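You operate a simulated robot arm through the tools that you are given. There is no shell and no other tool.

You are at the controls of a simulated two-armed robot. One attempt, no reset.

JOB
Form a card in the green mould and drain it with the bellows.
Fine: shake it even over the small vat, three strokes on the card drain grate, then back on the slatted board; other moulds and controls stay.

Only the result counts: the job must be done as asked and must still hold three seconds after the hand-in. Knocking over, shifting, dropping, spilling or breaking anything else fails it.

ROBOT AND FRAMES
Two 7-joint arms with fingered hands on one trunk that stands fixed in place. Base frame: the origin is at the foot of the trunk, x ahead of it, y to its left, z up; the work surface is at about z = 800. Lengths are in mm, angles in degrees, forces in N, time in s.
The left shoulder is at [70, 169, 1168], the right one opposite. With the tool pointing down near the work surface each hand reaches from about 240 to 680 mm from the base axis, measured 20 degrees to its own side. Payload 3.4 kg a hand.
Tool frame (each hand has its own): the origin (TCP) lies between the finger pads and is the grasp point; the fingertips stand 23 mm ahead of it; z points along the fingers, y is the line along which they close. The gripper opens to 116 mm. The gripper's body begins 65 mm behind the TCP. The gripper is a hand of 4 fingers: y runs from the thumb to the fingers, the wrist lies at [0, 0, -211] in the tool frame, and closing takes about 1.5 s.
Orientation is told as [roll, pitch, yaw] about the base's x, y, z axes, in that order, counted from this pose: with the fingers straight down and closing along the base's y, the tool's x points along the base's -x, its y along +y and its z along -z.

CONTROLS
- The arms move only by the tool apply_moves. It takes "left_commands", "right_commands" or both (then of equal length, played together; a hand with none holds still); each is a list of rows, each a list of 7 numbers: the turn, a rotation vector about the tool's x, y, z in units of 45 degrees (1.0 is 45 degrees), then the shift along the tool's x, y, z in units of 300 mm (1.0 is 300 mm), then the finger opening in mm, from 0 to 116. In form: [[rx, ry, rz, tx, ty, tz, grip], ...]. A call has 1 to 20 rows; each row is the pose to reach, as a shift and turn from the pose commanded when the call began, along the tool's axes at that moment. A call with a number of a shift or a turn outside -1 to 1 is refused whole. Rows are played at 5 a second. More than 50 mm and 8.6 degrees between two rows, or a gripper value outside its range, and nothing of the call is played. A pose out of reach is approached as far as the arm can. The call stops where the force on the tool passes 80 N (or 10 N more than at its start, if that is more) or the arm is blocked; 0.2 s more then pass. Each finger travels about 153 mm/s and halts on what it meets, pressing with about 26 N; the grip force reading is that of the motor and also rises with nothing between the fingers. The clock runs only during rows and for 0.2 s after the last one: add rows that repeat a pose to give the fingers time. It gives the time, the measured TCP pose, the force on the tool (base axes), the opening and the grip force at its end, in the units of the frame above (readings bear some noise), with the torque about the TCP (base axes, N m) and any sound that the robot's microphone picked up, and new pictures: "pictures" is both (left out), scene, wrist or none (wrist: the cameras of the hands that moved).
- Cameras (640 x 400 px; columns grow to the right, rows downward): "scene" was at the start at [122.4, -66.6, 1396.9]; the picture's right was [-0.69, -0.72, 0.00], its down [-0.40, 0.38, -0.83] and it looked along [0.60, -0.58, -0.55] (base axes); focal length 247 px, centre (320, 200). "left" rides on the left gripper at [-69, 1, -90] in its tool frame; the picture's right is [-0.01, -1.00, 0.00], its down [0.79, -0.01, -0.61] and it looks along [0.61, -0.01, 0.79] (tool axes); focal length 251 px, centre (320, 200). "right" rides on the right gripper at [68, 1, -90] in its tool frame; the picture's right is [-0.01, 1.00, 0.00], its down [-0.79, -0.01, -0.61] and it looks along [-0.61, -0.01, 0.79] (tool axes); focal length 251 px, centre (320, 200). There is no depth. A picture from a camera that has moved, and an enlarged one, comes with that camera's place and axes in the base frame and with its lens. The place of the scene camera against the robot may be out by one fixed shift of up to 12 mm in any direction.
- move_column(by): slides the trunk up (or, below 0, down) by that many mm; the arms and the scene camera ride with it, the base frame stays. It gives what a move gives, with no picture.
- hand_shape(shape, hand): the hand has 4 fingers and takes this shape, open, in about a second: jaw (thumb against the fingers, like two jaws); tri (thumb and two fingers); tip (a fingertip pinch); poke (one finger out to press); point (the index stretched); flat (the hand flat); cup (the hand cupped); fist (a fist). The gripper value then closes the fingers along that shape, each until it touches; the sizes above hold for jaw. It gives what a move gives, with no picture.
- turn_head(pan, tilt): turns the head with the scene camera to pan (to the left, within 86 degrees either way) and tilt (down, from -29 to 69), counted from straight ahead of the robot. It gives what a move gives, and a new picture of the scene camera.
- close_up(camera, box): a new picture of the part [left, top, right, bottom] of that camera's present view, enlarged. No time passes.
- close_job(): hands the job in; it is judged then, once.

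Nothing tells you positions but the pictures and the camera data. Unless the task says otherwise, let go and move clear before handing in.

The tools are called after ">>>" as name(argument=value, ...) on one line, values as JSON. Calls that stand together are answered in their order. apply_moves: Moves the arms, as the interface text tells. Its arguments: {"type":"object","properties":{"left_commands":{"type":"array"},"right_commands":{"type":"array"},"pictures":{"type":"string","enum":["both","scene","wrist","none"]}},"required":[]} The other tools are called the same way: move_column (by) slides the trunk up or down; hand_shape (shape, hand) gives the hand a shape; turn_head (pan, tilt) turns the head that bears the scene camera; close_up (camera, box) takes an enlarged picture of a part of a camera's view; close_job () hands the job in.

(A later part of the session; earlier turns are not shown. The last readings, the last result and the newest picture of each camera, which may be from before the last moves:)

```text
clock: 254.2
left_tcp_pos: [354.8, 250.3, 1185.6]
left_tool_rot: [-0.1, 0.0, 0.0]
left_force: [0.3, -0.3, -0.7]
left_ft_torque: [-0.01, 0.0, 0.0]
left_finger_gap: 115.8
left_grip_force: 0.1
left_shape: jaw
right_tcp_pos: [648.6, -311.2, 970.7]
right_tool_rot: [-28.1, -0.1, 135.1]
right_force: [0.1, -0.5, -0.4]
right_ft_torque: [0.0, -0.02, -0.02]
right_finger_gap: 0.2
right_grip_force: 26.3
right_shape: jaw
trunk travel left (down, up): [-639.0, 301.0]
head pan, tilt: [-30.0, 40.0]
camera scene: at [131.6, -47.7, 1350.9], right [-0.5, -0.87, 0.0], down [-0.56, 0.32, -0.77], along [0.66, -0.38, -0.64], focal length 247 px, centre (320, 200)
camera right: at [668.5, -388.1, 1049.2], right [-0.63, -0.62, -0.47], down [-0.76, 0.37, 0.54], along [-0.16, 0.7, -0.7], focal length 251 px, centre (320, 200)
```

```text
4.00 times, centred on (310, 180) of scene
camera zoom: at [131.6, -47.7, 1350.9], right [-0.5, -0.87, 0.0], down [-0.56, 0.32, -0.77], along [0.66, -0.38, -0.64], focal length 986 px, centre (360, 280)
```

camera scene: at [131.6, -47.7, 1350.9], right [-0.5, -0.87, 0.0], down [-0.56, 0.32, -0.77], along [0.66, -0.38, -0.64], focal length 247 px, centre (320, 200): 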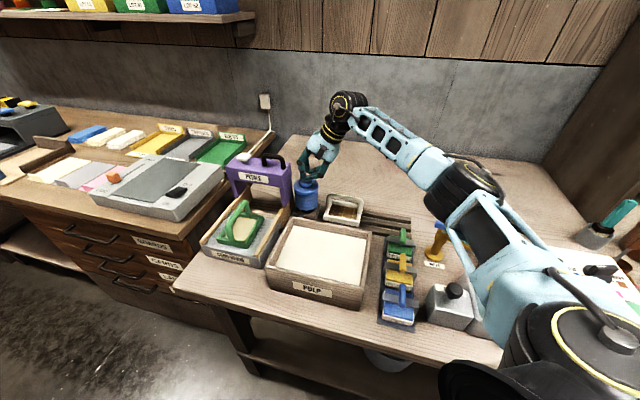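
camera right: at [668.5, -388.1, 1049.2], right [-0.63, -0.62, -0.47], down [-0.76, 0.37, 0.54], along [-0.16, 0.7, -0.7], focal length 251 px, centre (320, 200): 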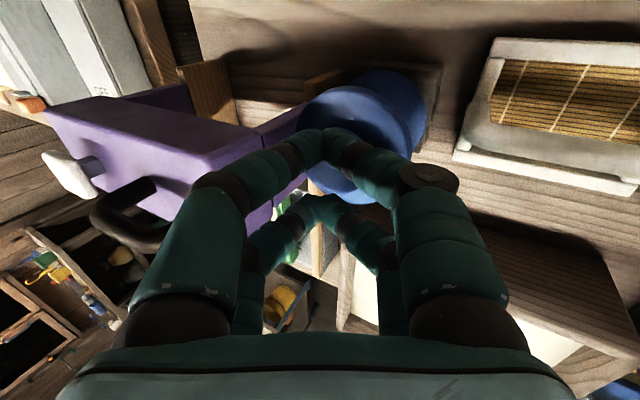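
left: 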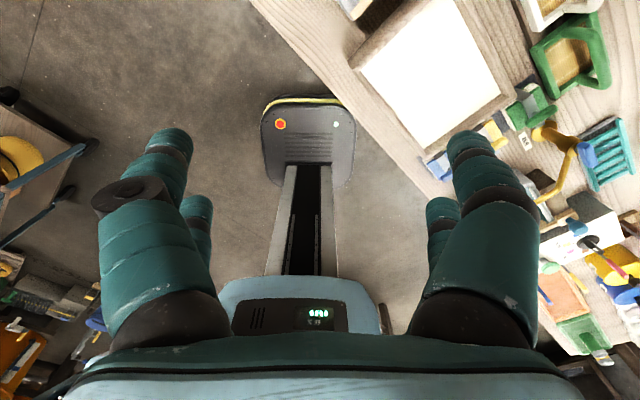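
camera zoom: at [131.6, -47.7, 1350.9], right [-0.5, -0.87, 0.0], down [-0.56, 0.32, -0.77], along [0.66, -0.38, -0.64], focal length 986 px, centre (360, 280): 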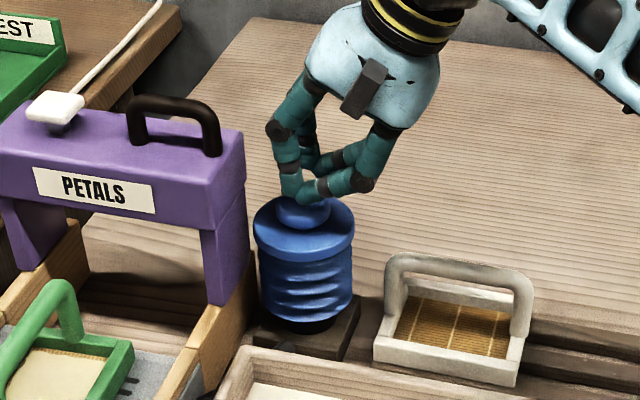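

Fingertips are right at the knob. I'll press down gently and read the force response.

>>> apply_moves(right_commands=[[0, 0, 0, 0, 0.0094, 0.0177, 0], [0, 0, 0, 0, 0.0188, 0.0353, 0], [0, 0, 0, 0, 0.0188, 0.0353, 0]], pictures="none")

>>> apply_moves(right_commands=[[0, 0, 0, 0, 0.0078, 0.0147, 0], [0, 0, 0, 0, 0.0156, 0.0294, 0], [0, 0, 0, 0, 0.0156, 0.0294, 0]], pictures="none")

>>> close_up(camera="scene", box=[250, 130, 370, 230])

```text
clock: 255.0
left_tcp_pos: [354.6, 249.4, 1185.3]
left_tool_rot: [0.1, 0.1, 0.1]
left_force: [-0.8, 0.1, 0.5]
left_ft_torque: [-0.07, 0.01, -0.02]
left_finger_gap: 116.0
left_grip_force: 0.1
left_shape: jaw
right_tcp_pos: [649.8, -311.4, 958.3]
right_tool_rot: [-28.1, 0.0, 135.1]
right_force: [-0.4, 0.3, 0.6]
right_ft_torque: [0.05, -0.03, -0.03]
right_finger_gap: 0.2
right_grip_force: 25.9
right_shape: jaw
trunk travel left (down, up): [-639.0, 301.0]
head pan, tilt: [-30.0, 40.0]
```

```text
clock: 255.8
left_tcp_pos: [353.6, 250.1, 1185.3]
left_tool_rot: [0.0, 0.0, -0.1]
left_force: [0.0, -0.8, -0.4]
left_ft_torque: [-0.02, -0.01, 0.0]
left_finger_gap: 115.7
left_grip_force: 0.0
left_shape: jaw
right_tcp_pos: [649.2, -310.8, 948.7]
right_tool_rot: [-28.1, 0.1, 135.0]
right_force: [1.0, 0.7, 4.5]
right_ft_torque: [0.07, 0.02, 0.0]
right_finger_gap: 0.2
right_grip_force: 26.3
right_shape: jaw
trunk travel left (down, up): [-639.0, 301.0]
head pan, tilt: [-30.0, 40.0]
heard: click
```

```text
4.00 times, centred on (310, 180) of scene
camera zoom: at [131.0, -47.3, 1351.0], right [-0.5, -0.87, 0.0], down [-0.56, 0.32, -0.77], along [0.66, -0.38, -0.64], focal length 986 px, centre (360, 280)
```

zoom: 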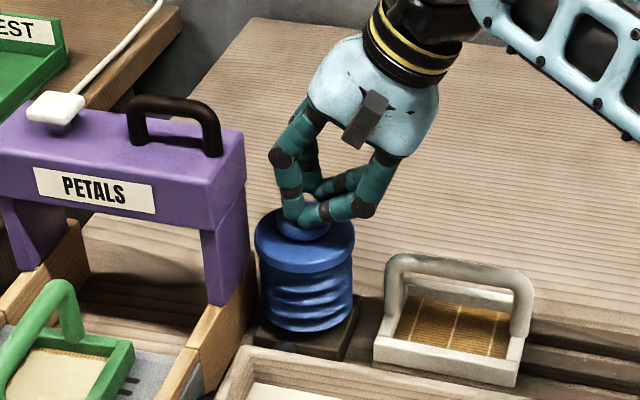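

A click was heard with only ~4.5 N. I'll continue pressing to find the end of the stroke.

>>> apply_moves(right_commands=[[0, 0, 0, 0, 0.0078, 0.0147, 0], [0, 0, 0, 0, 0.0156, 0.0294, 0], [0, 0, 0, 0, 0.0156, 0.0294, 0]], pictures="none")

>>> close_up(camera="scene", box=[250, 130, 370, 230])

```text
clock: 256.6
left_tcp_pos: [354.1, 248.5, 1186.5]
left_tool_rot: [0.0, 0.0, 0.0]
left_force: [-0.3, 0.1, 0.0]
left_ft_torque: [0.0, -0.01, -0.01]
left_finger_gap: 115.8
left_grip_force: 0.1
left_shape: jaw
right_tcp_pos: [647.8, -311.5, 939.5]
right_tool_rot: [-28.1, 0.0, 134.9]
right_force: [-1.7, -4.2, 11.2]
right_ft_torque: [0.06, 0.0, 0.04]
right_finger_gap: 0.2
right_grip_force: 25.9
right_shape: jaw
trunk travel left (down, up): [-639.0, 301.0]
head pan, tilt: [-30.0, 40.0]
```

```text
4.00 times, centred on (310, 180) of scene
camera zoom: at [129.3, -47.9, 1351.1], right [-0.5, -0.87, 0.0], down [-0.56, 0.32, -0.77], along [0.66, -0.38, -0.64], focal length 986 px, centre (360, 280)
```

zoom: 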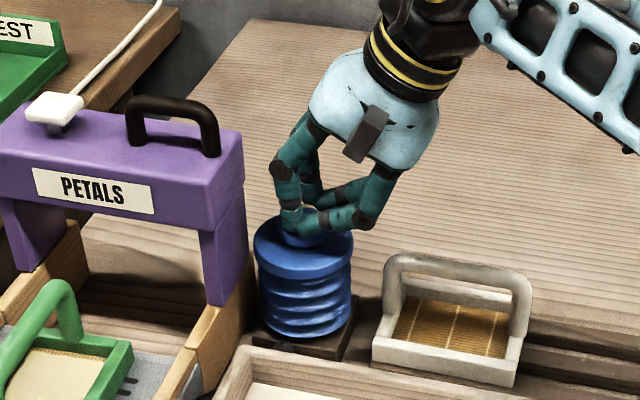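

>>> apply_moves(right_commands=[[0, 0, 0, 0, 0.0078, 0.0147, 0], [0, 0, 0, 0, 0.0156, 0.0294, 0], [0, 0, 0, 0, 0.0156, 0.0294, 0]], pictures="none")

>>> apply_moves(right_commands=[[0, 0, 0, 0, 0.0078, 0.0147, 0], [0, 0, 0, 0, 0.0156, 0.0294, 0], [0, 0, 0, 0, 0.0156, 0.0294, 0]], pictures="none")

>>> close_up(camera="scene", box=[250, 130, 370, 230])

```text
clock: 257.4
left_tcp_pos: [348.4, 248.3, 1187.5]
left_tool_rot: [0.1, -0.2, 0.0]
left_force: [0.3, -0.4, -0.5]
left_ft_torque: [0.04, 0.0, 0.0]
left_finger_gap: 115.7
left_grip_force: 0.1
left_shape: jaw
right_tcp_pos: [645.6, -313.5, 934.2]
right_tool_rot: [-28.7, 0.5, 134.6]
right_force: [11.4, -26.0, 48.1]
right_ft_torque: [0.42, -0.61, -0.3]
right_finger_gap: 0.0
right_grip_force: 26.1
right_shape: jaw
trunk travel left (down, up): [-639.0, 301.0]
head pan, tilt: [-30.0, 40.0]
```

```text
clock: 258.0
left_tcp_pos: [348.6, 251.7, 1186.8]
left_tool_rot: [-0.1, -0.4, 0.2]
left_force: [0.5, -0.2, -0.4]
left_ft_torque: [-0.03, 0.04, 0.03]
left_finger_gap: 115.8
left_grip_force: 0.1
left_shape: jaw
right_tcp_pos: [650.2, -313.1, 934.8]
right_tool_rot: [-29.6, 1.0, 134.5]
right_force: [-5.2, -16.7, 36.1]
right_ft_torque: [0.53, -0.19, 0.09]
right_finger_gap: 0.1
right_grip_force: 26.1
right_shape: jaw
trunk travel left (down, up): [-639.0, 301.0]
head pan, tilt: [-30.0, 40.0]
stopped in row 3 (right hand): the force on the tool passed its limit at 82 N (the readings are from after the stop); the commanded pose is now the measured one
```

```text
4.00 times, centred on (310, 180) of scene
camera zoom: at [125.0, -46.5, 1351.0], right [-0.5, -0.87, 0.0], down [-0.55, 0.32, -0.77], along [0.67, -0.38, -0.64], focal length 986 px, centre (360, 280)
```

zoom: 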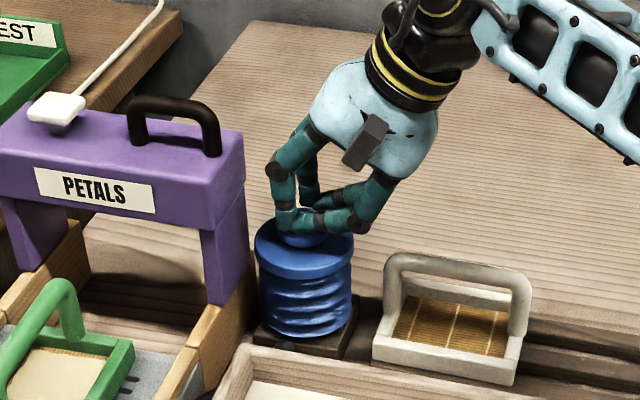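

The bellows bottomed out (stroke about 22 mm; hard stop near TCP z≈936). That is the first stroke. I'll release fully upward and listen.

>>> apply_moves(right_commands=[[0, 0, 0, 0, -0.0165, -0.029, 0], [0, 0, 0, 0, -0.033, -0.058, 0], [0, 0, 0, 0, -0.0495, -0.087, 0], [0, 0, 0, 0, -0.0659, -0.116, 0], [0, 0, 0, 0, -0.0659, -0.116, 0], [0, 0, 0, 0, -0.0659, -0.116, 0], [0, 0, 0, 0, -0.0659, -0.116, 0]], pictures="wrist")

>>> close_up(camera="scene", box=[170, 130, 350, 260])

```text
clock: 259.6
left_tcp_pos: [354.4, 250.9, 1184.2]
left_tool_rot: [0.0, 0.0, 0.1]
left_force: [0.9, -1.5, 0.4]
left_ft_torque: [-0.04, 0.01, -0.01]
left_finger_gap: 116.0
left_grip_force: 0.0
left_shape: jaw
right_tcp_pos: [653.9, -310.5, 969.1]
right_tool_rot: [-28.9, 0.5, 134.7]
right_force: [0.9, 0.1, 0.2]
right_ft_torque: [-0.01, 0.03, -0.01]
right_finger_gap: 0.0
right_grip_force: 25.9
right_shape: jaw
trunk travel left (down, up): [-639.0, 301.0]
head pan, tilt: [-30.0, 40.0]
camera right: at [670.0, -388.7, 1047.2], right [-0.62, -0.61, -0.48], down [-0.77, 0.37, 0.53], along [-0.15, 0.7, -0.7], focal length 251 px, centre (320, 200)
```

right: 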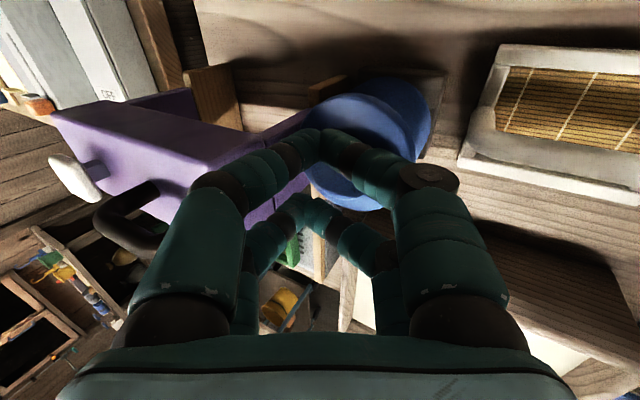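

```text
3.08 times, centred on (260, 195) of scene
camera zoom: at [131.7, -47.8, 1350.8], right [-0.5, -0.87, 0.0], down [-0.56, 0.32, -0.77], along [0.66, -0.38, -0.64], focal length 759 px, centre (505, 215)
```

zoom: 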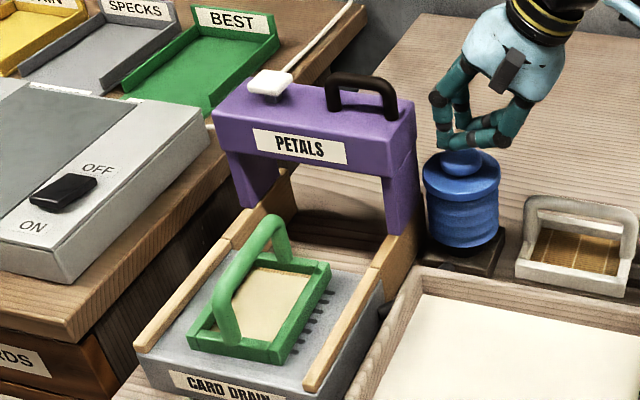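

The bellows sprang back. Now stroke two: press to just short of the hard stop, hold, and release fully.

>>> apply_moves(right_commands=[[0, 0, 0, -0.012, 0.012, -0.0067, 0], [0, 0, 0, -0.012, 0.0245, 0.016, 0], [0, 0, 0, -0.012, 0.037, 0.0385, 0], [0, 0, 0, -0.012, 0.0495, 0.061, 0], [0, 0, 0, -0.012, 0.0619, 0.0838, 0], [0, 0, 0, -0.012, 0.0619, 0.0838, 0], [0, 0, 0, -0.012, 0.0619, 0.0838, 0]], pictures="none")

>>> apply_moves(right_commands=[[0, 0, 0, 0, -0.0125, -0.0226, 0], [0, 0, 0, 0, -0.025, -0.0453, 0], [0, 0, 0, 0, -0.0375, -0.0679, 0], [0, 0, 0, 0, -0.05, -0.0905, 0], [0, 0, 0, 0, -0.0565, -0.1022, 0], [0, 0, 0, 0, -0.0565, -0.1022, 0], [0, 0, 0, 0, -0.0565, -0.1022, 0]], pictures="none")

```text
clock: 261.2
left_tcp_pos: [354.7, 250.1, 1186.2]
left_tool_rot: [0.1, 0.0, 0.1]
left_force: [0.2, -0.4, 0.0]
left_ft_torque: [0.02, 0.01, 0.01]
left_finger_gap: 116.0
left_grip_force: 0.1
left_shape: jaw
right_tcp_pos: [648.0, -313.1, 936.3]
right_tool_rot: [-29.1, 0.6, 134.6]
right_force: [10.2, -11.2, 11.7]
right_ft_torque: [-0.29, -0.39, -0.15]
right_finger_gap: 0.1
right_grip_force: 26.5
right_shape: jaw
trunk travel left (down, up): [-639.0, 301.0]
head pan, tilt: [-30.0, 40.0]
heard: click
```

```text
clock: 262.8
left_tcp_pos: [355.2, 251.0, 1184.2]
left_tool_rot: [0.0, 0.1, 0.1]
left_force: [0.3, -0.1, 0.7]
left_ft_torque: [-0.04, 0.0, 0.01]
left_finger_gap: 116.2
left_grip_force: 0.0
left_shape: jaw
right_tcp_pos: [647.2, -311.7, 970.0]
right_tool_rot: [-29.0, 0.5, 134.8]
right_force: [0.3, -0.4, 0.4]
right_ft_torque: [-0.01, -0.01, 0.0]
right_finger_gap: 0.4
right_grip_force: 25.8
right_shape: jaw
trunk travel left (down, up): [-639.0, 301.0]
head pan, tilt: [-30.0, 40.0]
```

Second click heard. I'll check the bellows and the sheet, then shift 4 mm toward centre for the third stroke.

>>> close_up(camera="scene", box=[250, 130, 370, 230])

>>> close_up(camera="scene", box=[200, 180, 290, 260])

```text
4.00 times, centred on (310, 180) of scene
camera zoom: at [131.6, -47.8, 1350.8], right [-0.5, -0.87, 0.0], down [-0.56, 0.32, -0.77], along [0.66, -0.38, -0.64], focal length 986 px, centre (360, 280)
```

zoom: 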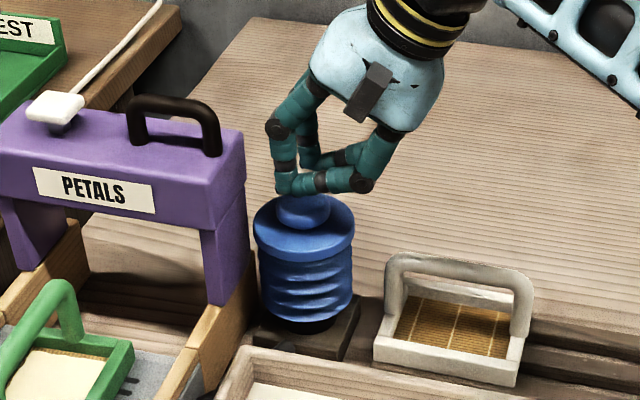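

```text
5.00 times, centred on (245, 220) of scene
camera zoom: at [131.6, -47.8, 1350.8], right [-0.5, -0.87, 0.0], down [-0.56, 0.32, -0.77], along [0.66, -0.38, -0.64], focal length 1233 px, centre (695, 100)
```

zoom: 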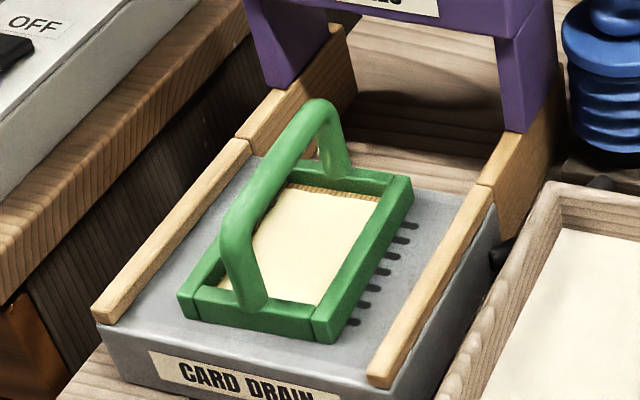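

The sheet is getting paler as it drains. Now the third stroke.

>>> apply_moves(right_commands=[[0, 0, 0, -0.01, 0.012, 0.022, 0], [0, 0, 0, -0.01, 0.025, 0.045, 0], [0, 0, 0, -0.01, 0.038, 0.068, 0], [0, 0, 0, -0.01, 0.048, 0.086, 0], [0, 0, 0, -0.01, 0.0525, 0.0947, 0], [0, 0, 0, -0.01, 0.0525, 0.0947, 0], [0, 0, 0, -0.01, 0.0525, 0.0947, 0]], pictures="none")

>>> apply_moves(right_commands=[[0, 0, 0, 0, -0.0125, -0.0226, 0], [0, 0, 0, 0, -0.025, -0.0453, 0], [0, 0, 0, 0, -0.0375, -0.0679, 0], [0, 0, 0, 0, -0.05, -0.0905, 0], [0, 0, 0, 0, -0.07, -0.126, 0], [0, 0, 0, 0, -0.09, -0.162, 0], [0, 0, 0, 0, -0.09, -0.162, 0]], pictures="scene")

>>> close_up(camera="scene", box=[200, 180, 290, 260])

```text
clock: 264.4
left_tcp_pos: [352.3, 249.8, 1185.6]
left_tool_rot: [0.1, -0.1, 0.1]
left_force: [0.8, -0.2, -0.2]
left_ft_torque: [0.01, -0.04, -0.03]
left_finger_gap: 116.0
left_grip_force: 0.0
left_shape: jaw
right_tcp_pos: [643.9, -309.4, 941.1]
right_tool_rot: [-29.1, 0.7, 134.7]
right_force: [3.0, -5.0, 14.4]
right_ft_torque: [-0.13, -0.32, -0.04]
right_finger_gap: 0.1
right_grip_force: 26.0
right_shape: jaw
trunk travel left (down, up): [-639.0, 301.0]
head pan, tilt: [-30.0, 40.0]
heard: click
```

```text
clock: 266.0
left_tcp_pos: [353.7, 250.1, 1184.6]
left_tool_rot: [0.0, 0.0, 0.1]
left_force: [-0.5, -0.3, 0.7]
left_ft_torque: [0.02, -0.04, 0.04]
left_finger_gap: 116.2
left_grip_force: 0.0
left_shape: jaw
right_tcp_pos: [645.0, -308.1, 994.1]
right_tool_rot: [-28.9, 0.5, 134.7]
right_force: [-1.2, 1.2, 0.6]
right_ft_torque: [0.0, -0.03, 0.01]
right_finger_gap: 0.0
right_grip_force: 26.5
right_shape: jaw
trunk travel left (down, up): [-639.0, 301.0]
head pan, tilt: [-30.0, 40.0]
camera scene: at [131.7, -47.8, 1350.8], right [-0.5, -0.87, 0.0], down [-0.56, 0.32, -0.77], along [0.66, -0.38, -0.64], focal length 247 px, centre (320, 200)
```

scene: 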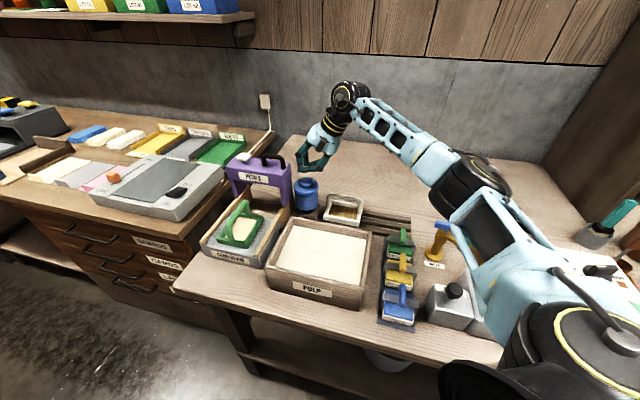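

```text
5.00 times, centred on (245, 220) of scene
camera zoom: at [131.7, -47.8, 1350.8], right [-0.5, -0.87, 0.0], down [-0.56, 0.32, -0.77], along [0.66, -0.38, -0.64], focal length 1233 px, centre (695, 100)
```

zoom: 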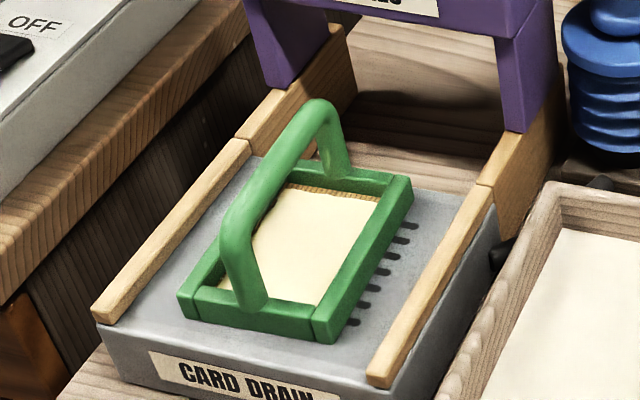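

Three strokes, three clicks, and the sheet now looks drained. I'll rise away from the bellows, bring the trunk back to its earlier height and return to re-grasp the mould.

>>> apply_moves(right_commands=[[0, 0, 0, 0, -0.055, -0.1, 0], [0, 0, 0, 0, -0.11, -0.2, 0], [0, 0, 0, 0, -0.161, -0.292, 0], [0, 0, 0, -0.1, -0.15, -0.36, 20], [0, 0, 0, -0.21, -0.14, -0.43, 40], [0, 0, 0, -0.32, -0.125, -0.5, 40], [0, 0, 0, -0.43, -0.11, -0.57, 40], [0, 0, 0, -0.52, -0.1, -0.635, 40], [0, 0, 0, -0.548, -0.097, -0.655, 40]], pictures="none")

>>> move_column(by=-100)

```text
clock: 268.0
left_tcp_pos: [354.5, 251.7, 1184.5]
left_tool_rot: [0.1, 0.0, 0.1]
left_force: [0.4, -0.3, -0.3]
left_ft_torque: [0.02, 0.01, 0.02]
left_finger_gap: 115.7
left_grip_force: 0.0
left_shape: jaw
right_tcp_pos: [478.5, -238.7, 1177.3]
right_tool_rot: [-28.9, 0.5, 134.6]
right_force: [0.5, -0.2, 0.3]
right_ft_torque: [0.03, 0.02, -0.02]
right_finger_gap: 39.7
right_grip_force: 0.1
right_shape: jaw
trunk travel left (down, up): [-639.0, 301.0]
head pan, tilt: [-30.0, 40.0]
```

```text
clock: 269.4
left_tcp_pos: [354.1, 250.9, 1084.5]
left_tool_rot: [0.1, 0.0, 0.1]
left_force: [-0.2, 0.2, -1.1]
left_ft_torque: [0.02, -0.03, 0.0]
left_finger_gap: 115.8
left_grip_force: 0.1
left_shape: jaw
right_tcp_pos: [477.5, -239.5, 1078.6]
right_tool_rot: [-29.1, 0.5, 134.7]
right_force: [-0.1, -0.6, -0.6]
right_ft_torque: [-0.01, -0.02, 0.02]
right_finger_gap: 39.9
right_grip_force: 0.0
right_shape: jaw
trunk travel left (down, up): [-539.0, 401.0]
head pan, tilt: [-30.0, 40.0]
```

>>> apply_moves(right_commands=[[0.15, 0, 0, 0, 0, 0, 40], [0.298, 0, 0, 0, 0, 0, 40], [0.298, 0, 0, 0, 0, 0, 40]], pictures="none")

>>> apply_moves(right_commands=[[0, 0, 0, 0.004, -0.034, 0.086, 40], [0, 0, 0, 0.008, -0.075, 0.19, 40], [0, 0, 0, 0.013, -0.118, 0.3, 40], [0, 0, 0, 0.017, -0.157, 0.4, 40], [0, 0, 0, 0.018, -0.169, 0.431, 40], [0, 0, 0, 0.018, -0.169, 0.431, 40]], pictures="both")

>>> close_up(camera="scene", box=[170, 110, 310, 240])

```text
clock: 270.1
left_tcp_pos: [354.8, 252.1, 1086.0]
left_tool_rot: [-0.1, 0.0, 0.1]
left_force: [-0.3, 0.0, 0.5]
left_ft_torque: [0.0, 0.03, -0.03]
left_finger_gap: 115.9
left_grip_force: 0.1
left_shape: jaw
right_tcp_pos: [478.9, -238.9, 1078.3]
right_tool_rot: [-42.3, 0.5, 134.6]
right_force: [-0.3, -0.1, 1.9]
right_ft_torque: [-0.02, -0.01, 0.0]
right_finger_gap: 40.0
right_grip_force: 0.0
right_shape: jaw
trunk travel left (down, up): [-539.0, 401.0]
head pan, tilt: [-30.0, 40.0]
```

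```text
clock: 271.6
left_tcp_pos: [354.3, 250.7, 1084.9]
left_tool_rot: [0.0, 0.0, 0.1]
left_force: [-1.1, -0.9, -0.2]
left_ft_torque: [0.0, 0.0, 0.02]
left_finger_gap: 115.9
left_grip_force: 0.1
left_shape: jaw
right_tcp_pos: [570.2, -154.7, 1017.4]
right_tool_rot: [-42.3, 0.5, 134.7]
right_force: [-0.9, -0.1, 0.5]
right_ft_torque: [-0.04, -0.01, 0.01]
right_finger_gap: 39.8
right_grip_force: 0.0
right_shape: jaw
trunk travel left (down, up): [-539.0, 401.0]
head pan, tilt: [-30.0, 40.0]
camera scene: at [131.6, -47.7, 1250.8], right [-0.5, -0.87, 0.0], down [-0.56, 0.32, -0.77], along [0.66, -0.38, -0.64], focal length 247 px, centre (320, 200)
camera right: at [575.8, -245.1, 1084.1], right [-0.53, -0.52, -0.67], down [-0.85, 0.28, 0.45], along [-0.04, 0.81, -0.59], focal length 251 px, centre (320, 200)
```

scene: 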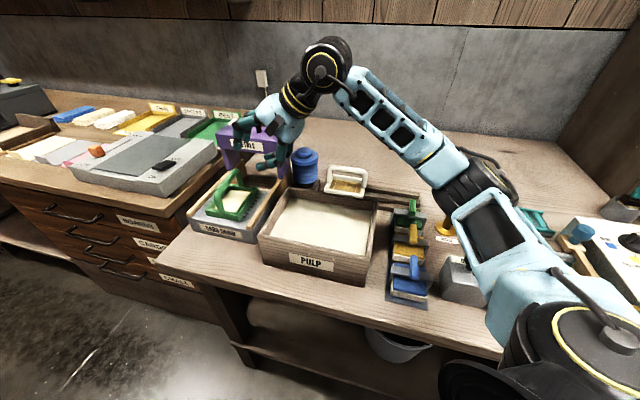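
right: 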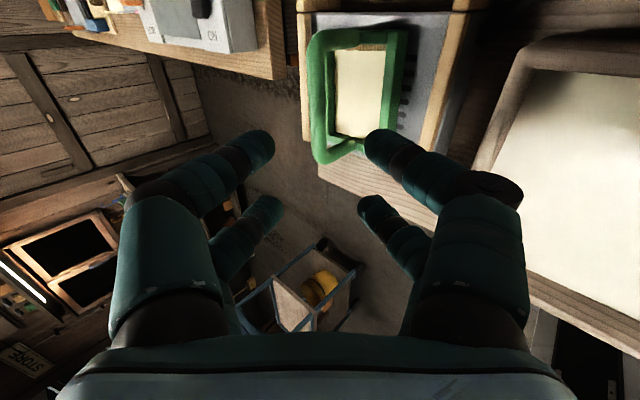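

```text
3.08 times, centred on (240, 175) of scene
camera zoom: at [131.6, -47.7, 1250.8], right [-0.5, -0.87, 0.0], down [-0.56, 0.32, -0.77], along [0.66, -0.38, -0.64], focal length 759 px, centre (566, 277)
```

zoom: 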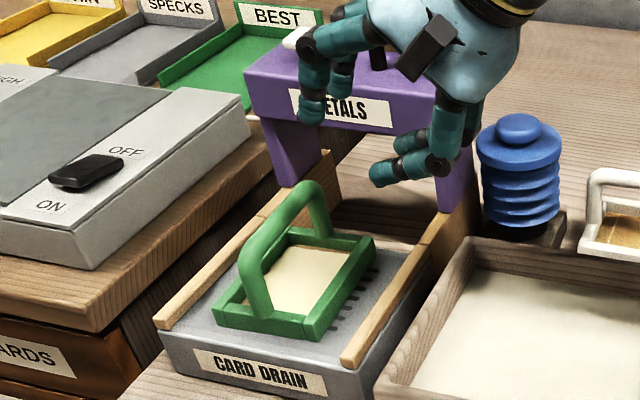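

Same view as after releasing, so I can follow the same line back in. I'll advance along the fingers and re-grasp the bar.

>>> apply_moves(right_commands=[[0, 0, 0, 0, -0.001, 0.07, 44], [0, 0, 0, 0, -0.002, 0.16, 44], [0, 0, 0, 0, -0.003, 0.25, 44], [0, 0, 0, 0, -0.004, 0.33, 44], [0, 0, 0, 0, -0.005, 0.39, 44], [0, 0, 0, 0, -0.005, 0.42, 44], [0, 0, 0, 0, -0.005, 0.44, 44], [0, 0, 0, 0, -0.005, 0.44, 44]], pictures="wrist")

>>> close_up(camera="scene", box=[180, 140, 280, 230])

```text
clock: 273.4
left_tcp_pos: [354.8, 250.9, 1085.2]
left_tool_rot: [0.0, 0.0, 0.1]
left_force: [0.0, -0.1, 0.5]
left_ft_torque: [-0.01, 0.02, 0.01]
left_finger_gap: 115.7
left_grip_force: 0.1
left_shape: jaw
right_tcp_pos: [635.9, -91.4, 920.4]
right_tool_rot: [-42.3, 0.5, 134.6]
right_force: [-0.3, 0.2, 0.0]
right_ft_torque: [0.0, -0.02, 0.02]
right_finger_gap: 43.5
right_grip_force: 0.0
right_shape: jaw
trunk travel left (down, up): [-539.0, 401.0]
head pan, tilt: [-30.0, 40.0]
camera right: at [641.3, -182.3, 986.8], right [-0.53, -0.52, -0.67], down [-0.85, 0.28, 0.45], along [-0.04, 0.81, -0.59], focal length 251 px, centre (320, 200)
```

right: 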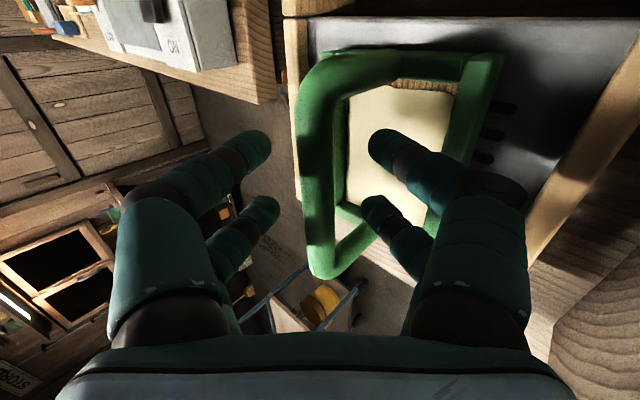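

```text
4.44 times, centred on (230, 185) of scene
camera zoom: at [131.6, -47.8, 1250.9], right [-0.5, -0.87, 0.0], down [-0.56, 0.32, -0.77], along [0.66, -0.38, -0.64], focal length 1096 px, centre (720, 267)
```

zoom: 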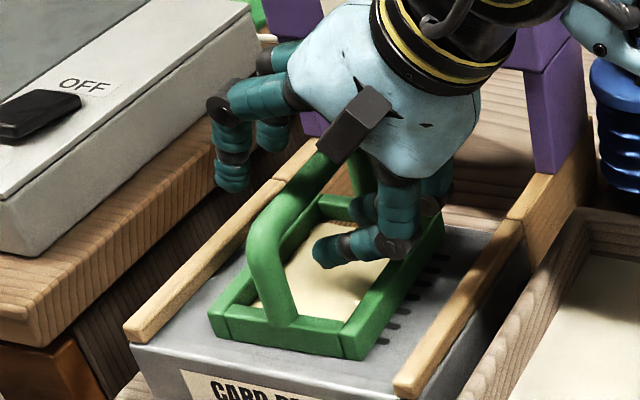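

>>> apply_moves(right_commands=[[0, 0, 0, 0, 0, 0, 36], [0, 0, 0, 0, 0, 0, 28], [0, 0, 0, 0, 0, 0, 22], [0, 0, 0, 0, 0, 0, 18], [0, 0, 0, 0, 0, 0, 14], [0, 0, 0, 0, 0, 0, 10], [0, 0, 0, 0, 0, 0, 5], [0, 0, 0, 0, 0, 0, 0], [0, 0, 0, 0, 0, 0, 0], [0, 0, 0, 0, 0, 0, 0]], pictures="none")

>>> close_up(camera="right", box=[200, 40, 440, 280])

```text
clock: 275.6
left_tcp_pos: [354.0, 251.4, 1085.3]
left_tool_rot: [0.0, 0.0, 0.0]
left_force: [0.0, 0.3, 0.0]
left_ft_torque: [0.0, -0.03, 0.01]
left_finger_gap: 116.0
left_grip_force: 0.1
left_shape: jaw
right_tcp_pos: [636.2, -92.7, 920.8]
right_tool_rot: [-42.4, 0.6, 134.6]
right_force: [0.1, -1.0, 0.7]
right_ft_torque: [0.04, 0.01, 0.0]
right_finger_gap: 0.3
right_grip_force: 26.0
right_shape: jaw
trunk travel left (down, up): [-539.0, 401.0]
head pan, tilt: [-30.0, 40.0]
```

```text
1.67 times, centred on (320, 160) of right
camera zoom: at [641.4, -182.4, 986.7], right [-0.53, -0.52, -0.67], down [-0.85, 0.28, 0.45], along [-0.04, 0.81, -0.59], focal length 419 px, centre (320, 267)
```

zoom: 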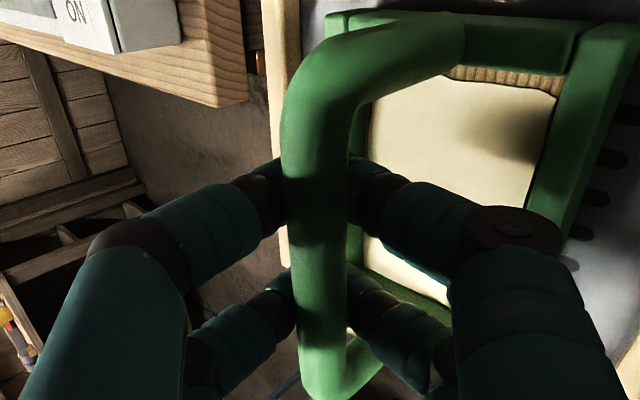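

The gap is nearly zero, so the bar is a bit too deep in the hand. I'll reopen, back off 8 mm and close again.

>>> apply_moves(right_commands=[[0, 0, 0, 0, 0, 0, 12], [0, 0, 0, 0, 0, 0, 26], [0, 0, 0, 0, 0, 0, 40], [0, 0, 0, 0, 0, -0.014, 40], [0, 0, 0, 0, 0, -0.027, 40], [0, 0, 0, 0, 0, -0.027, 40], [0, 0, 0, 0, 0, -0.027, 30], [0, 0, 0, 0, 0, -0.027, 24], [0, 0, 0, 0, 0, -0.027, 18], [0, 0, 0, 0, 0, -0.027, 14], [0, 0, 0, 0, 0, -0.027, 10], [0, 0, 0, 0, 0, -0.027, 5], [0, 0, 0, 0, 0, -0.027, 0], [0, 0, 0, 0, 0, -0.027, 0], [0, 0, 0, 0, 0, -0.027, 0]], pictures="none")

>>> close_up(camera="right", box=[200, 40, 440, 280])

>>> close_up(camera="scene", box=[180, 140, 280, 230])

```text
clock: 278.8
left_tcp_pos: [353.9, 248.9, 1085.9]
left_tool_rot: [0.0, -0.1, 0.1]
left_force: [0.8, -0.9, -0.3]
left_ft_torque: [-0.01, 0.02, -0.02]
left_finger_gap: 115.9
left_grip_force: 0.1
left_shape: jaw
right_tcp_pos: [631.4, -96.1, 926.1]
right_tool_rot: [-42.4, 0.5, 134.6]
right_force: [0.5, -0.5, -1.0]
right_ft_torque: [-0.01, 0.01, 0.01]
right_finger_gap: 5.9
right_grip_force: 25.8
right_shape: jaw
trunk travel left (down, up): [-539.0, 401.0]
head pan, tilt: [-30.0, 40.0]
```

```text
1.67 times, centred on (320, 160) of right
camera zoom: at [637.2, -186.1, 993.3], right [-0.53, -0.52, -0.67], down [-0.85, 0.28, 0.45], along [-0.04, 0.81, -0.59], focal length 419 px, centre (320, 267)
```

zoom: 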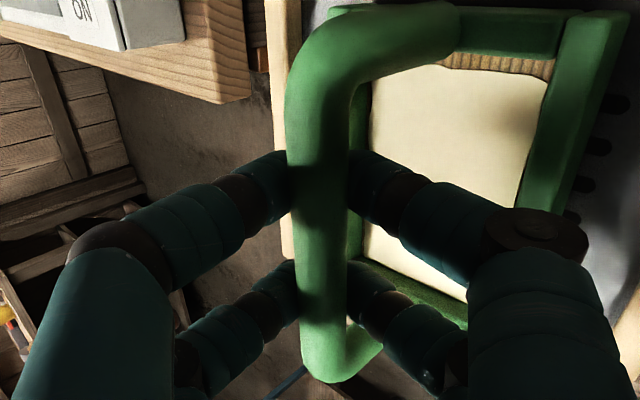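

```text
4.44 times, centred on (230, 185) of scene
camera zoom: at [131.8, -47.7, 1250.8], right [-0.5, -0.87, 0.0], down [-0.56, 0.32, -0.77], along [0.66, -0.38, -0.64], focal length 1096 px, centre (720, 267)
```

zoom: 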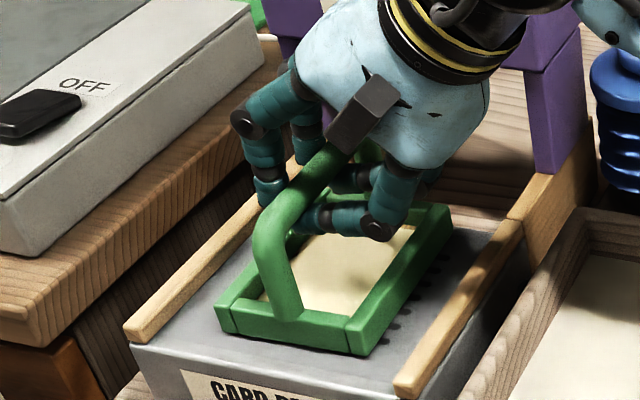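

Good grip again (5.9 mm). I'll lift the mould straight up off the grate.

>>> apply_moves(right_commands=[[0, 0, 0, 0, -0.012, -0.013, 0], [0, 0, 0, 0, -0.035, -0.038, 0], [0, 0, 0, 0, -0.065, -0.071, 0], [0, 0, 0, 0, -0.1, -0.11, 0], [0, 0, 0, 0, -0.14, -0.153, 0], [0, 0, 0, 0, -0.18, -0.197, 0], [0, 0, 0, 0, -0.21, -0.23, 0], [0, 0, 0, 0, -0.2248, -0.2462, 0], [0, 0, 0, 0, -0.2248, -0.2462, 0]], pictures="wrist")

>>> close_up(camera="scene", box=[160, 80, 300, 230])

```text
clock: 280.8
left_tcp_pos: [354.5, 249.7, 1085.2]
left_tool_rot: [0.1, 0.0, 0.1]
left_force: [-0.3, -0.3, 0.3]
left_ft_torque: [0.02, -0.01, 0.03]
left_finger_gap: 116.0
left_grip_force: 0.0
left_shape: jaw
right_tcp_pos: [630.8, -96.0, 1026.8]
right_tool_rot: [-42.4, 0.5, 134.8]
right_force: [0.2, -0.2, -0.5]
right_ft_torque: [0.04, 0.01, -0.01]
right_finger_gap: 5.9
right_grip_force: 26.2
right_shape: jaw
trunk travel left (down, up): [-539.0, 401.0]
head pan, tilt: [-30.0, 40.0]
camera right: at [637.3, -186.0, 1093.1], right [-0.53, -0.52, -0.67], down [-0.85, 0.28, 0.45], along [-0.04, 0.81, -0.59], focal length 251 px, centre (320, 200)
```

right: 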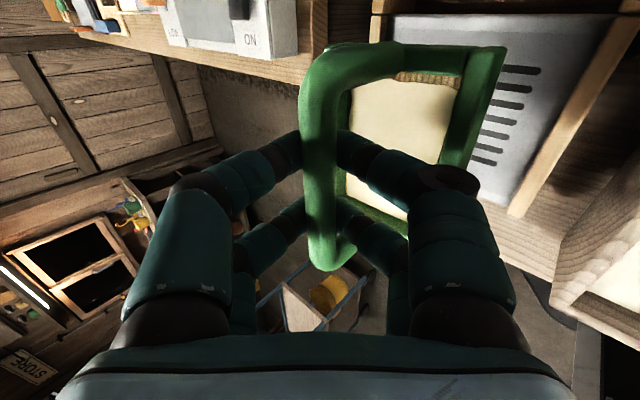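

```text
2.67 times, centred on (230, 155) of scene
camera zoom: at [131.8, -47.7, 1250.8], right [-0.5, -0.87, 0.0], down [-0.56, 0.32, -0.77], along [0.66, -0.38, -0.64], focal length 658 px, centre (560, 320)
```

zoom: 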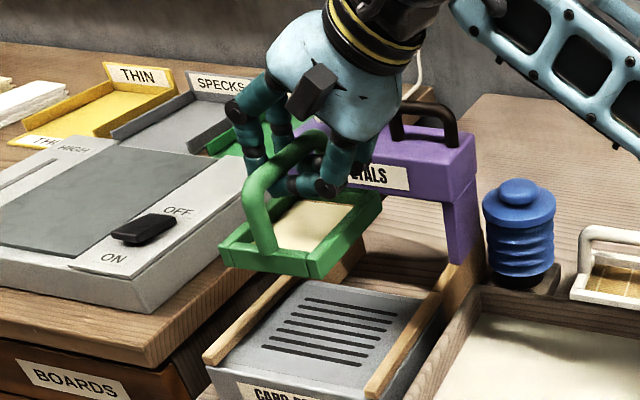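

Level and steady. I'll carry it back over the vat side, slowly.

>>> apply_moves(right_commands=[[0, 0, 0, -0.001, 0.018, -0.022, 0], [0, 0, 0, -0.002, 0.053, -0.066, 0], [0, 0, 0, -0.003, 0.097, -0.121, 0], [0, 0, 0, -0.005, 0.149, -0.187, 0], [0, 0, 0, -0.007, 0.206, -0.259, 0], [0, 0, 0, -0.008, 0.263, -0.33, 0], [0, 0, 0, -0.01, 0.32, -0.4, 0], [0, 0, 0, -0.012, 0.373, -0.468, 0], [0, 0, 0, -0.013, 0.413, -0.517, 0], [0, 0, 0, -0.014, 0.439, -0.55, 0], [0, 0, 0, -0.014, 0.439, -0.55, 0]], pictures="wrist")

```text
clock: 283.1
left_tcp_pos: [354.7, 250.1, 1084.7]
left_tool_rot: [-0.1, -0.1, 0.1]
left_force: [-0.1, -0.6, -0.2]
left_ft_torque: [-0.02, 0.0, -0.02]
left_finger_gap: 116.1
left_grip_force: 0.0
left_shape: jaw
right_tcp_pos: [480.1, -240.1, 1060.0]
right_tool_rot: [-42.3, 0.6, 134.7]
right_force: [0.4, 0.1, -0.8]
right_ft_torque: [0.0, 0.0, -0.02]
right_finger_gap: 5.7
right_grip_force: 25.8
right_shape: jaw
trunk travel left (down, up): [-539.0, 401.0]
head pan, tilt: [-30.0, 40.0]
camera right: at [485.6, -329.8, 1126.7], right [-0.53, -0.52, -0.67], down [-0.85, 0.28, 0.45], along [-0.04, 0.81, -0.59], focal length 251 px, centre (320, 200)
```

right: 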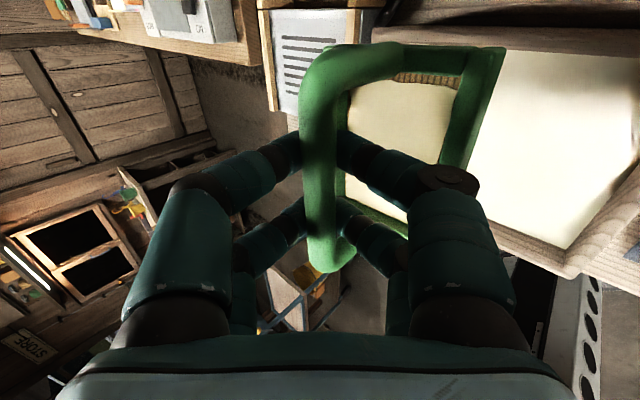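

>>> apply_moves(right_commands=[[0, 0.05, 0.055, 0, 0, 0, 0], [0, 0.125, 0.137, 0, 0, 0, 0], [0, 0.205, 0.225, 0, 0, 0, 0], [0, 0.29, 0.318, 0, 0, 0, 0], [0, 0.37, 0.405, 0, 0, 0, 0], [0, 0.425, 0.466, 0, 0, 0, 0], [0, 0.448, 0.4907, 0, 0, 0, 0]], pictures="none")

>>> apply_moves(right_commands=[[0, 0.05, 0.055, 0, 0, 0, 0], [0, 0.125, 0.137, 0, 0, 0, 0], [0, 0.205, 0.225, 0, 0, 0, 0], [0, 0.29, 0.318, 0, 0, 0, 0], [0, 0.37, 0.405, 0, 0, 0, 0], [0, 0.425, 0.466, 0, 0, 0, 0], [0, 0.448, 0.4907, 0, 0, 0, 0]], pictures="none")

>>> apply_moves(right_commands=[[0, 0.05, 0.055, 0, 0, 0, 0], [0, 0.125, 0.137, 0, 0, 0, 0], [0, 0.205, 0.225, 0, 0, 0, 0], [0, 0.29, 0.318, 0, 0, 0, 0], [0, 0.37, 0.405, 0, 0, 0, 0], [0, 0.425, 0.466, 0, 0, 0, 0], [0, 0.448, 0.4907, 0, 0, 0, 0]], pictures="both")

>>> close_up(camera="scene", box=[230, 40, 400, 230])

```text
clock: 284.8
left_tcp_pos: [354.7, 250.2, 1085.7]
left_tool_rot: [0.1, 0.0, 0.1]
left_force: [-0.3, 0.6, -0.5]
left_ft_torque: [-0.01, 0.0, 0.02]
left_finger_gap: 116.0
left_grip_force: 0.1
left_shape: jaw
right_tcp_pos: [480.1, -239.3, 1060.0]
right_tool_rot: [-42.6, 0.4, 104.7]
right_force: [0.4, 0.7, 0.5]
right_ft_torque: [-0.01, -0.03, 0.01]
right_finger_gap: 5.6
right_grip_force: 26.3
right_shape: jaw
trunk travel left (down, up): [-539.0, 401.0]
head pan, tilt: [-30.0, 40.0]
```

```text
clock: 286.4
left_tcp_pos: [354.1, 250.6, 1086.4]
left_tool_rot: [0.1, 0.0, 0.1]
left_force: [-0.3, -0.3, 0.9]
left_ft_torque: [0.0, -0.01, -0.02]
left_finger_gap: 115.7
left_grip_force: 0.1
left_shape: jaw
right_tcp_pos: [480.0, -238.7, 1060.4]
right_tool_rot: [-42.8, 0.3, 74.9]
right_force: [1.0, -1.1, -0.9]
right_ft_torque: [-0.01, -0.01, -0.01]
right_finger_gap: 5.7
right_grip_force: 25.8
right_shape: jaw
trunk travel left (down, up): [-539.0, 401.0]
head pan, tilt: [-30.0, 40.0]
```

```text
clock: 287.9
left_tcp_pos: [354.2, 250.5, 1085.0]
left_tool_rot: [-0.1, 0.0, 0.2]
left_force: [0.2, -0.2, 0.0]
left_ft_torque: [-0.02, 0.0, 0.02]
left_finger_gap: 115.8
left_grip_force: 0.1
left_shape: jaw
right_tcp_pos: [480.4, -239.4, 1060.7]
right_tool_rot: [-42.8, -0.1, 44.9]
right_force: [0.7, -0.1, -1.4]
right_ft_torque: [0.03, 0.02, -0.01]
right_finger_gap: 5.1
right_grip_force: 26.0
right_shape: jaw
trunk travel left (down, up): [-539.0, 401.0]
head pan, tilt: [-30.0, 40.0]
camera scene: at [131.7, -47.7, 1250.8], right [-0.5, -0.87, 0.0], down [-0.56, 0.32, -0.77], along [0.66, -0.38, -0.64], focal length 247 px, centre (320, 200)
camera right: at [389.2, -242.8, 1125.4], right [-0.51, 0.52, -0.68], down [0.27, 0.85, 0.45], along [0.81, 0.04, -0.58], focal length 251 px, centre (320, 200)
```

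scene: 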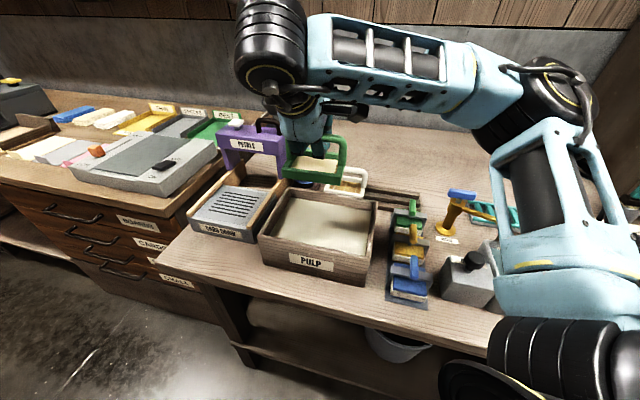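
right: 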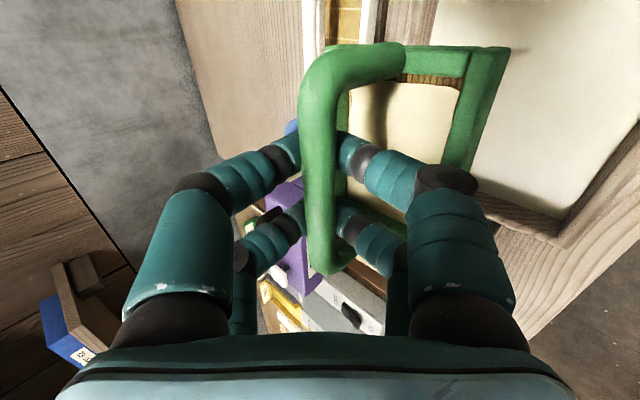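

```text
2.11 times, centred on (315, 135) of scene
camera zoom: at [131.7, -47.7, 1250.8], right [-0.5, -0.87, 0.0], down [-0.56, 0.32, -0.77], along [0.66, -0.38, -0.64], focal length 519 px, centre (330, 337)
```

zoom: 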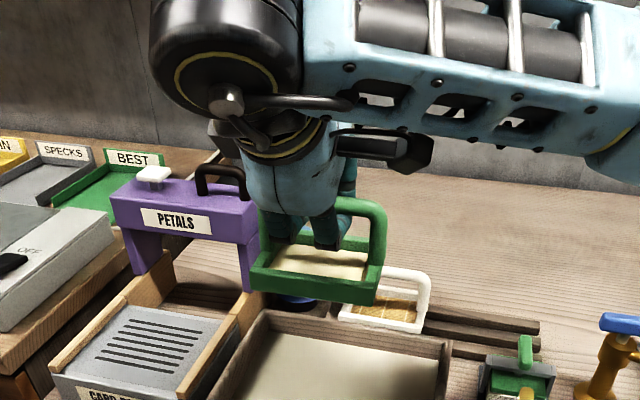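

Level with the original heading again. I'll carry it over to the slatted board.

>>> apply_moves(right_commands=[[0, 0, 0, 0.022, -0.012, 0.02, 0], [0, 0, 0, 0.067, -0.035, 0.059, 0], [0, 0, 0, 0.123, -0.064, 0.109, 0], [0, 0, 0, 0.19, -0.099, 0.168, 0], [0, 0, 0, 0.263, -0.136, 0.233, 0], [0, 0, 0, 0.335, -0.174, 0.297, 0], [0, 0, 0, 0.408, -0.212, 0.361, 0], [0, 0, 0, 0.475, -0.247, 0.421, 0], [0, 0, 0, 0.525, -0.273, 0.465, 0], [0, 0, 0, 0.552, -0.287, 0.489, 0], [0, 0, 0, 0.559, -0.29, 0.495, 0], [0, 0, 0, 0.559, -0.29, 0.495, 0]], pictures="both")

>>> close_up(camera="scene", box=[310, 90, 450, 230])

```text
clock: 290.6
left_tcp_pos: [355.2, 250.4, 1085.2]
left_tool_rot: [0.0, 0.0, 0.1]
left_force: [0.2, 0.0, -0.3]
left_ft_torque: [0.0, -0.02, 0.0]
left_finger_gap: 115.7
left_grip_force: 0.0
left_shape: jaw
right_tcp_pos: [479.4, -475.9, 1009.6]
right_tool_rot: [-42.9, 0.1, 45.0]
right_force: [0.0, 0.7, 0.5]
right_ft_torque: [0.0, 0.0, 0.0]
right_finger_gap: 4.9
right_grip_force: 26.2
right_shape: jaw
trunk travel left (down, up): [-539.0, 401.0]
head pan, tilt: [-30.0, 40.0]
camera scene: at [131.7, -47.9, 1250.8], right [-0.5, -0.87, 0.0], down [-0.56, 0.32, -0.77], along [0.66, -0.38, -0.64], focal length 247 px, centre (320, 200)
camera right: at [387.8, -478.3, 1075.2], right [-0.51, 0.52, -0.68], down [0.27, 0.85, 0.45], along [0.81, 0.04, -0.58], focal length 251 px, centre (320, 200)
```

scene: 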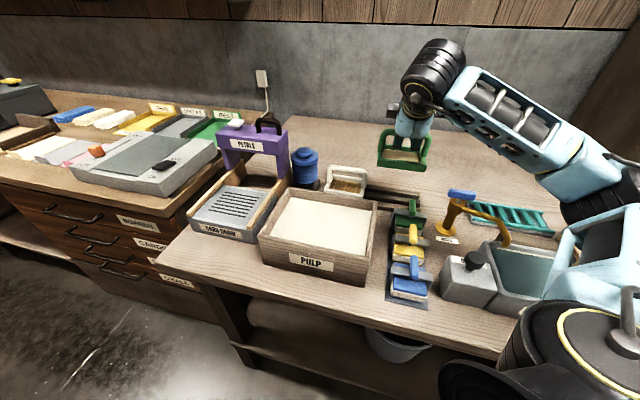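
right: 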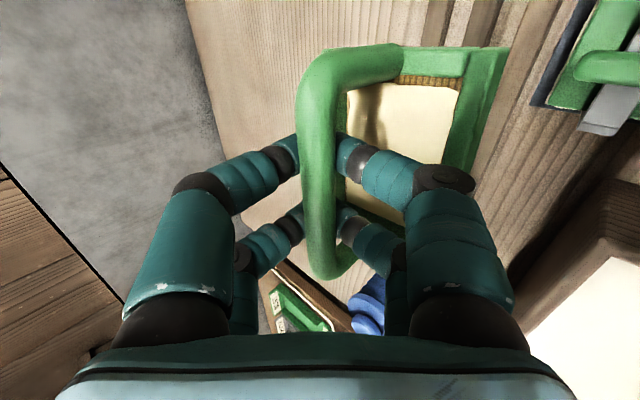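

```text
2.86 times, centred on (380, 160) of scene
camera zoom: at [131.7, -47.9, 1250.8], right [-0.5, -0.87, 0.0], down [-0.56, 0.32, -0.77], along [0.66, -0.38, -0.64], focal length 705 px, centre (149, 314)
```

zoom: 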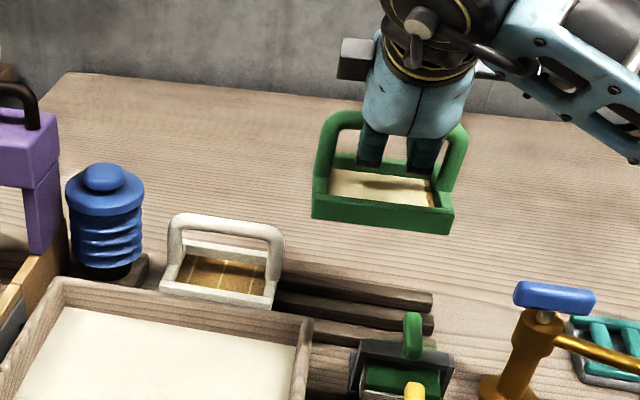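

Level above the slats. I'll shift 5 mm right, 2 mm nearer, and lower toward the board.

>>> apply_moves(right_commands=[[0, 0, 0, 0.005, 0.015, 0.012, 0], [0, 0, 0, 0.011, 0.045, 0.042, 0], [0, 0, 0, 0.017, 0.085, 0.085, 0], [0, 0, 0, 0.017, 0.13, 0.133, 0], [0, 0, 0, 0.017, 0.17, 0.176, 0], [0, 0, 0, 0.017, 0.205, 0.214, 0], [0, 0, 0, 0.017, 0.23, 0.24, 0], [0, 0, 0, 0.017, 0.241, 0.252, 0], [0, 0, 0, 0.017, 0.241, 0.252, 0]], pictures="wrist")

>>> close_up(camera="scene", box=[330, 130, 450, 240])

```text
clock: 292.6
left_tcp_pos: [354.9, 250.8, 1086.3]
left_tool_rot: [-0.1, 0.0, 0.1]
left_force: [-0.7, -0.6, -0.6]
left_ft_torque: [0.01, -0.01, -0.06]
left_finger_gap: 115.6
left_grip_force: 0.1
left_shape: jaw
right_tcp_pos: [473.5, -478.0, 906.5]
right_tool_rot: [-42.9, 0.0, 45.0]
right_force: [-0.2, -0.4, -1.0]
right_ft_torque: [-0.02, 0.0, -0.01]
right_finger_gap: 3.7
right_grip_force: 26.0
right_shape: jaw
trunk travel left (down, up): [-539.0, 401.0]
head pan, tilt: [-30.0, 40.0]
camera right: at [382.8, -480.6, 971.4], right [-0.51, 0.52, -0.68], down [0.27, 0.85, 0.45], along [0.81, 0.04, -0.58], focal length 251 px, centre (320, 200)
```

right: 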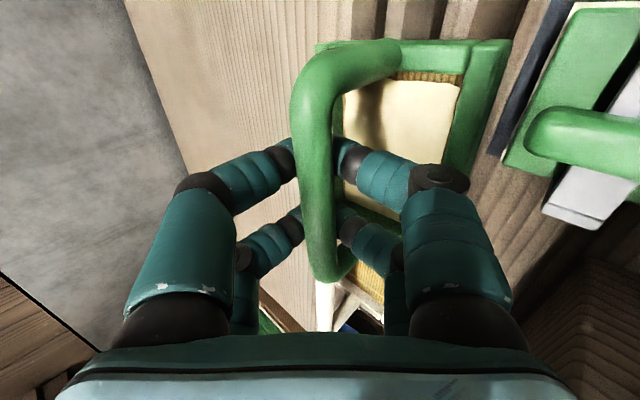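

```text
3.64 times, centred on (390, 185) of scene
camera zoom: at [131.7, -47.8, 1250.8], right [-0.5, -0.87, 0.0], down [-0.56, 0.32, -0.77], along [0.66, -0.38, -0.64], focal length 897 px, centre (66, 254)
```

zoom: 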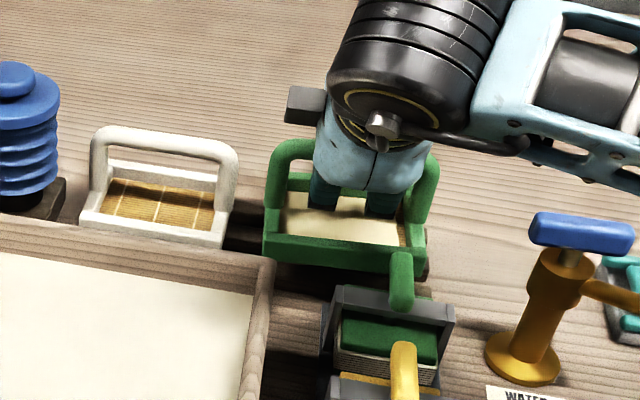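

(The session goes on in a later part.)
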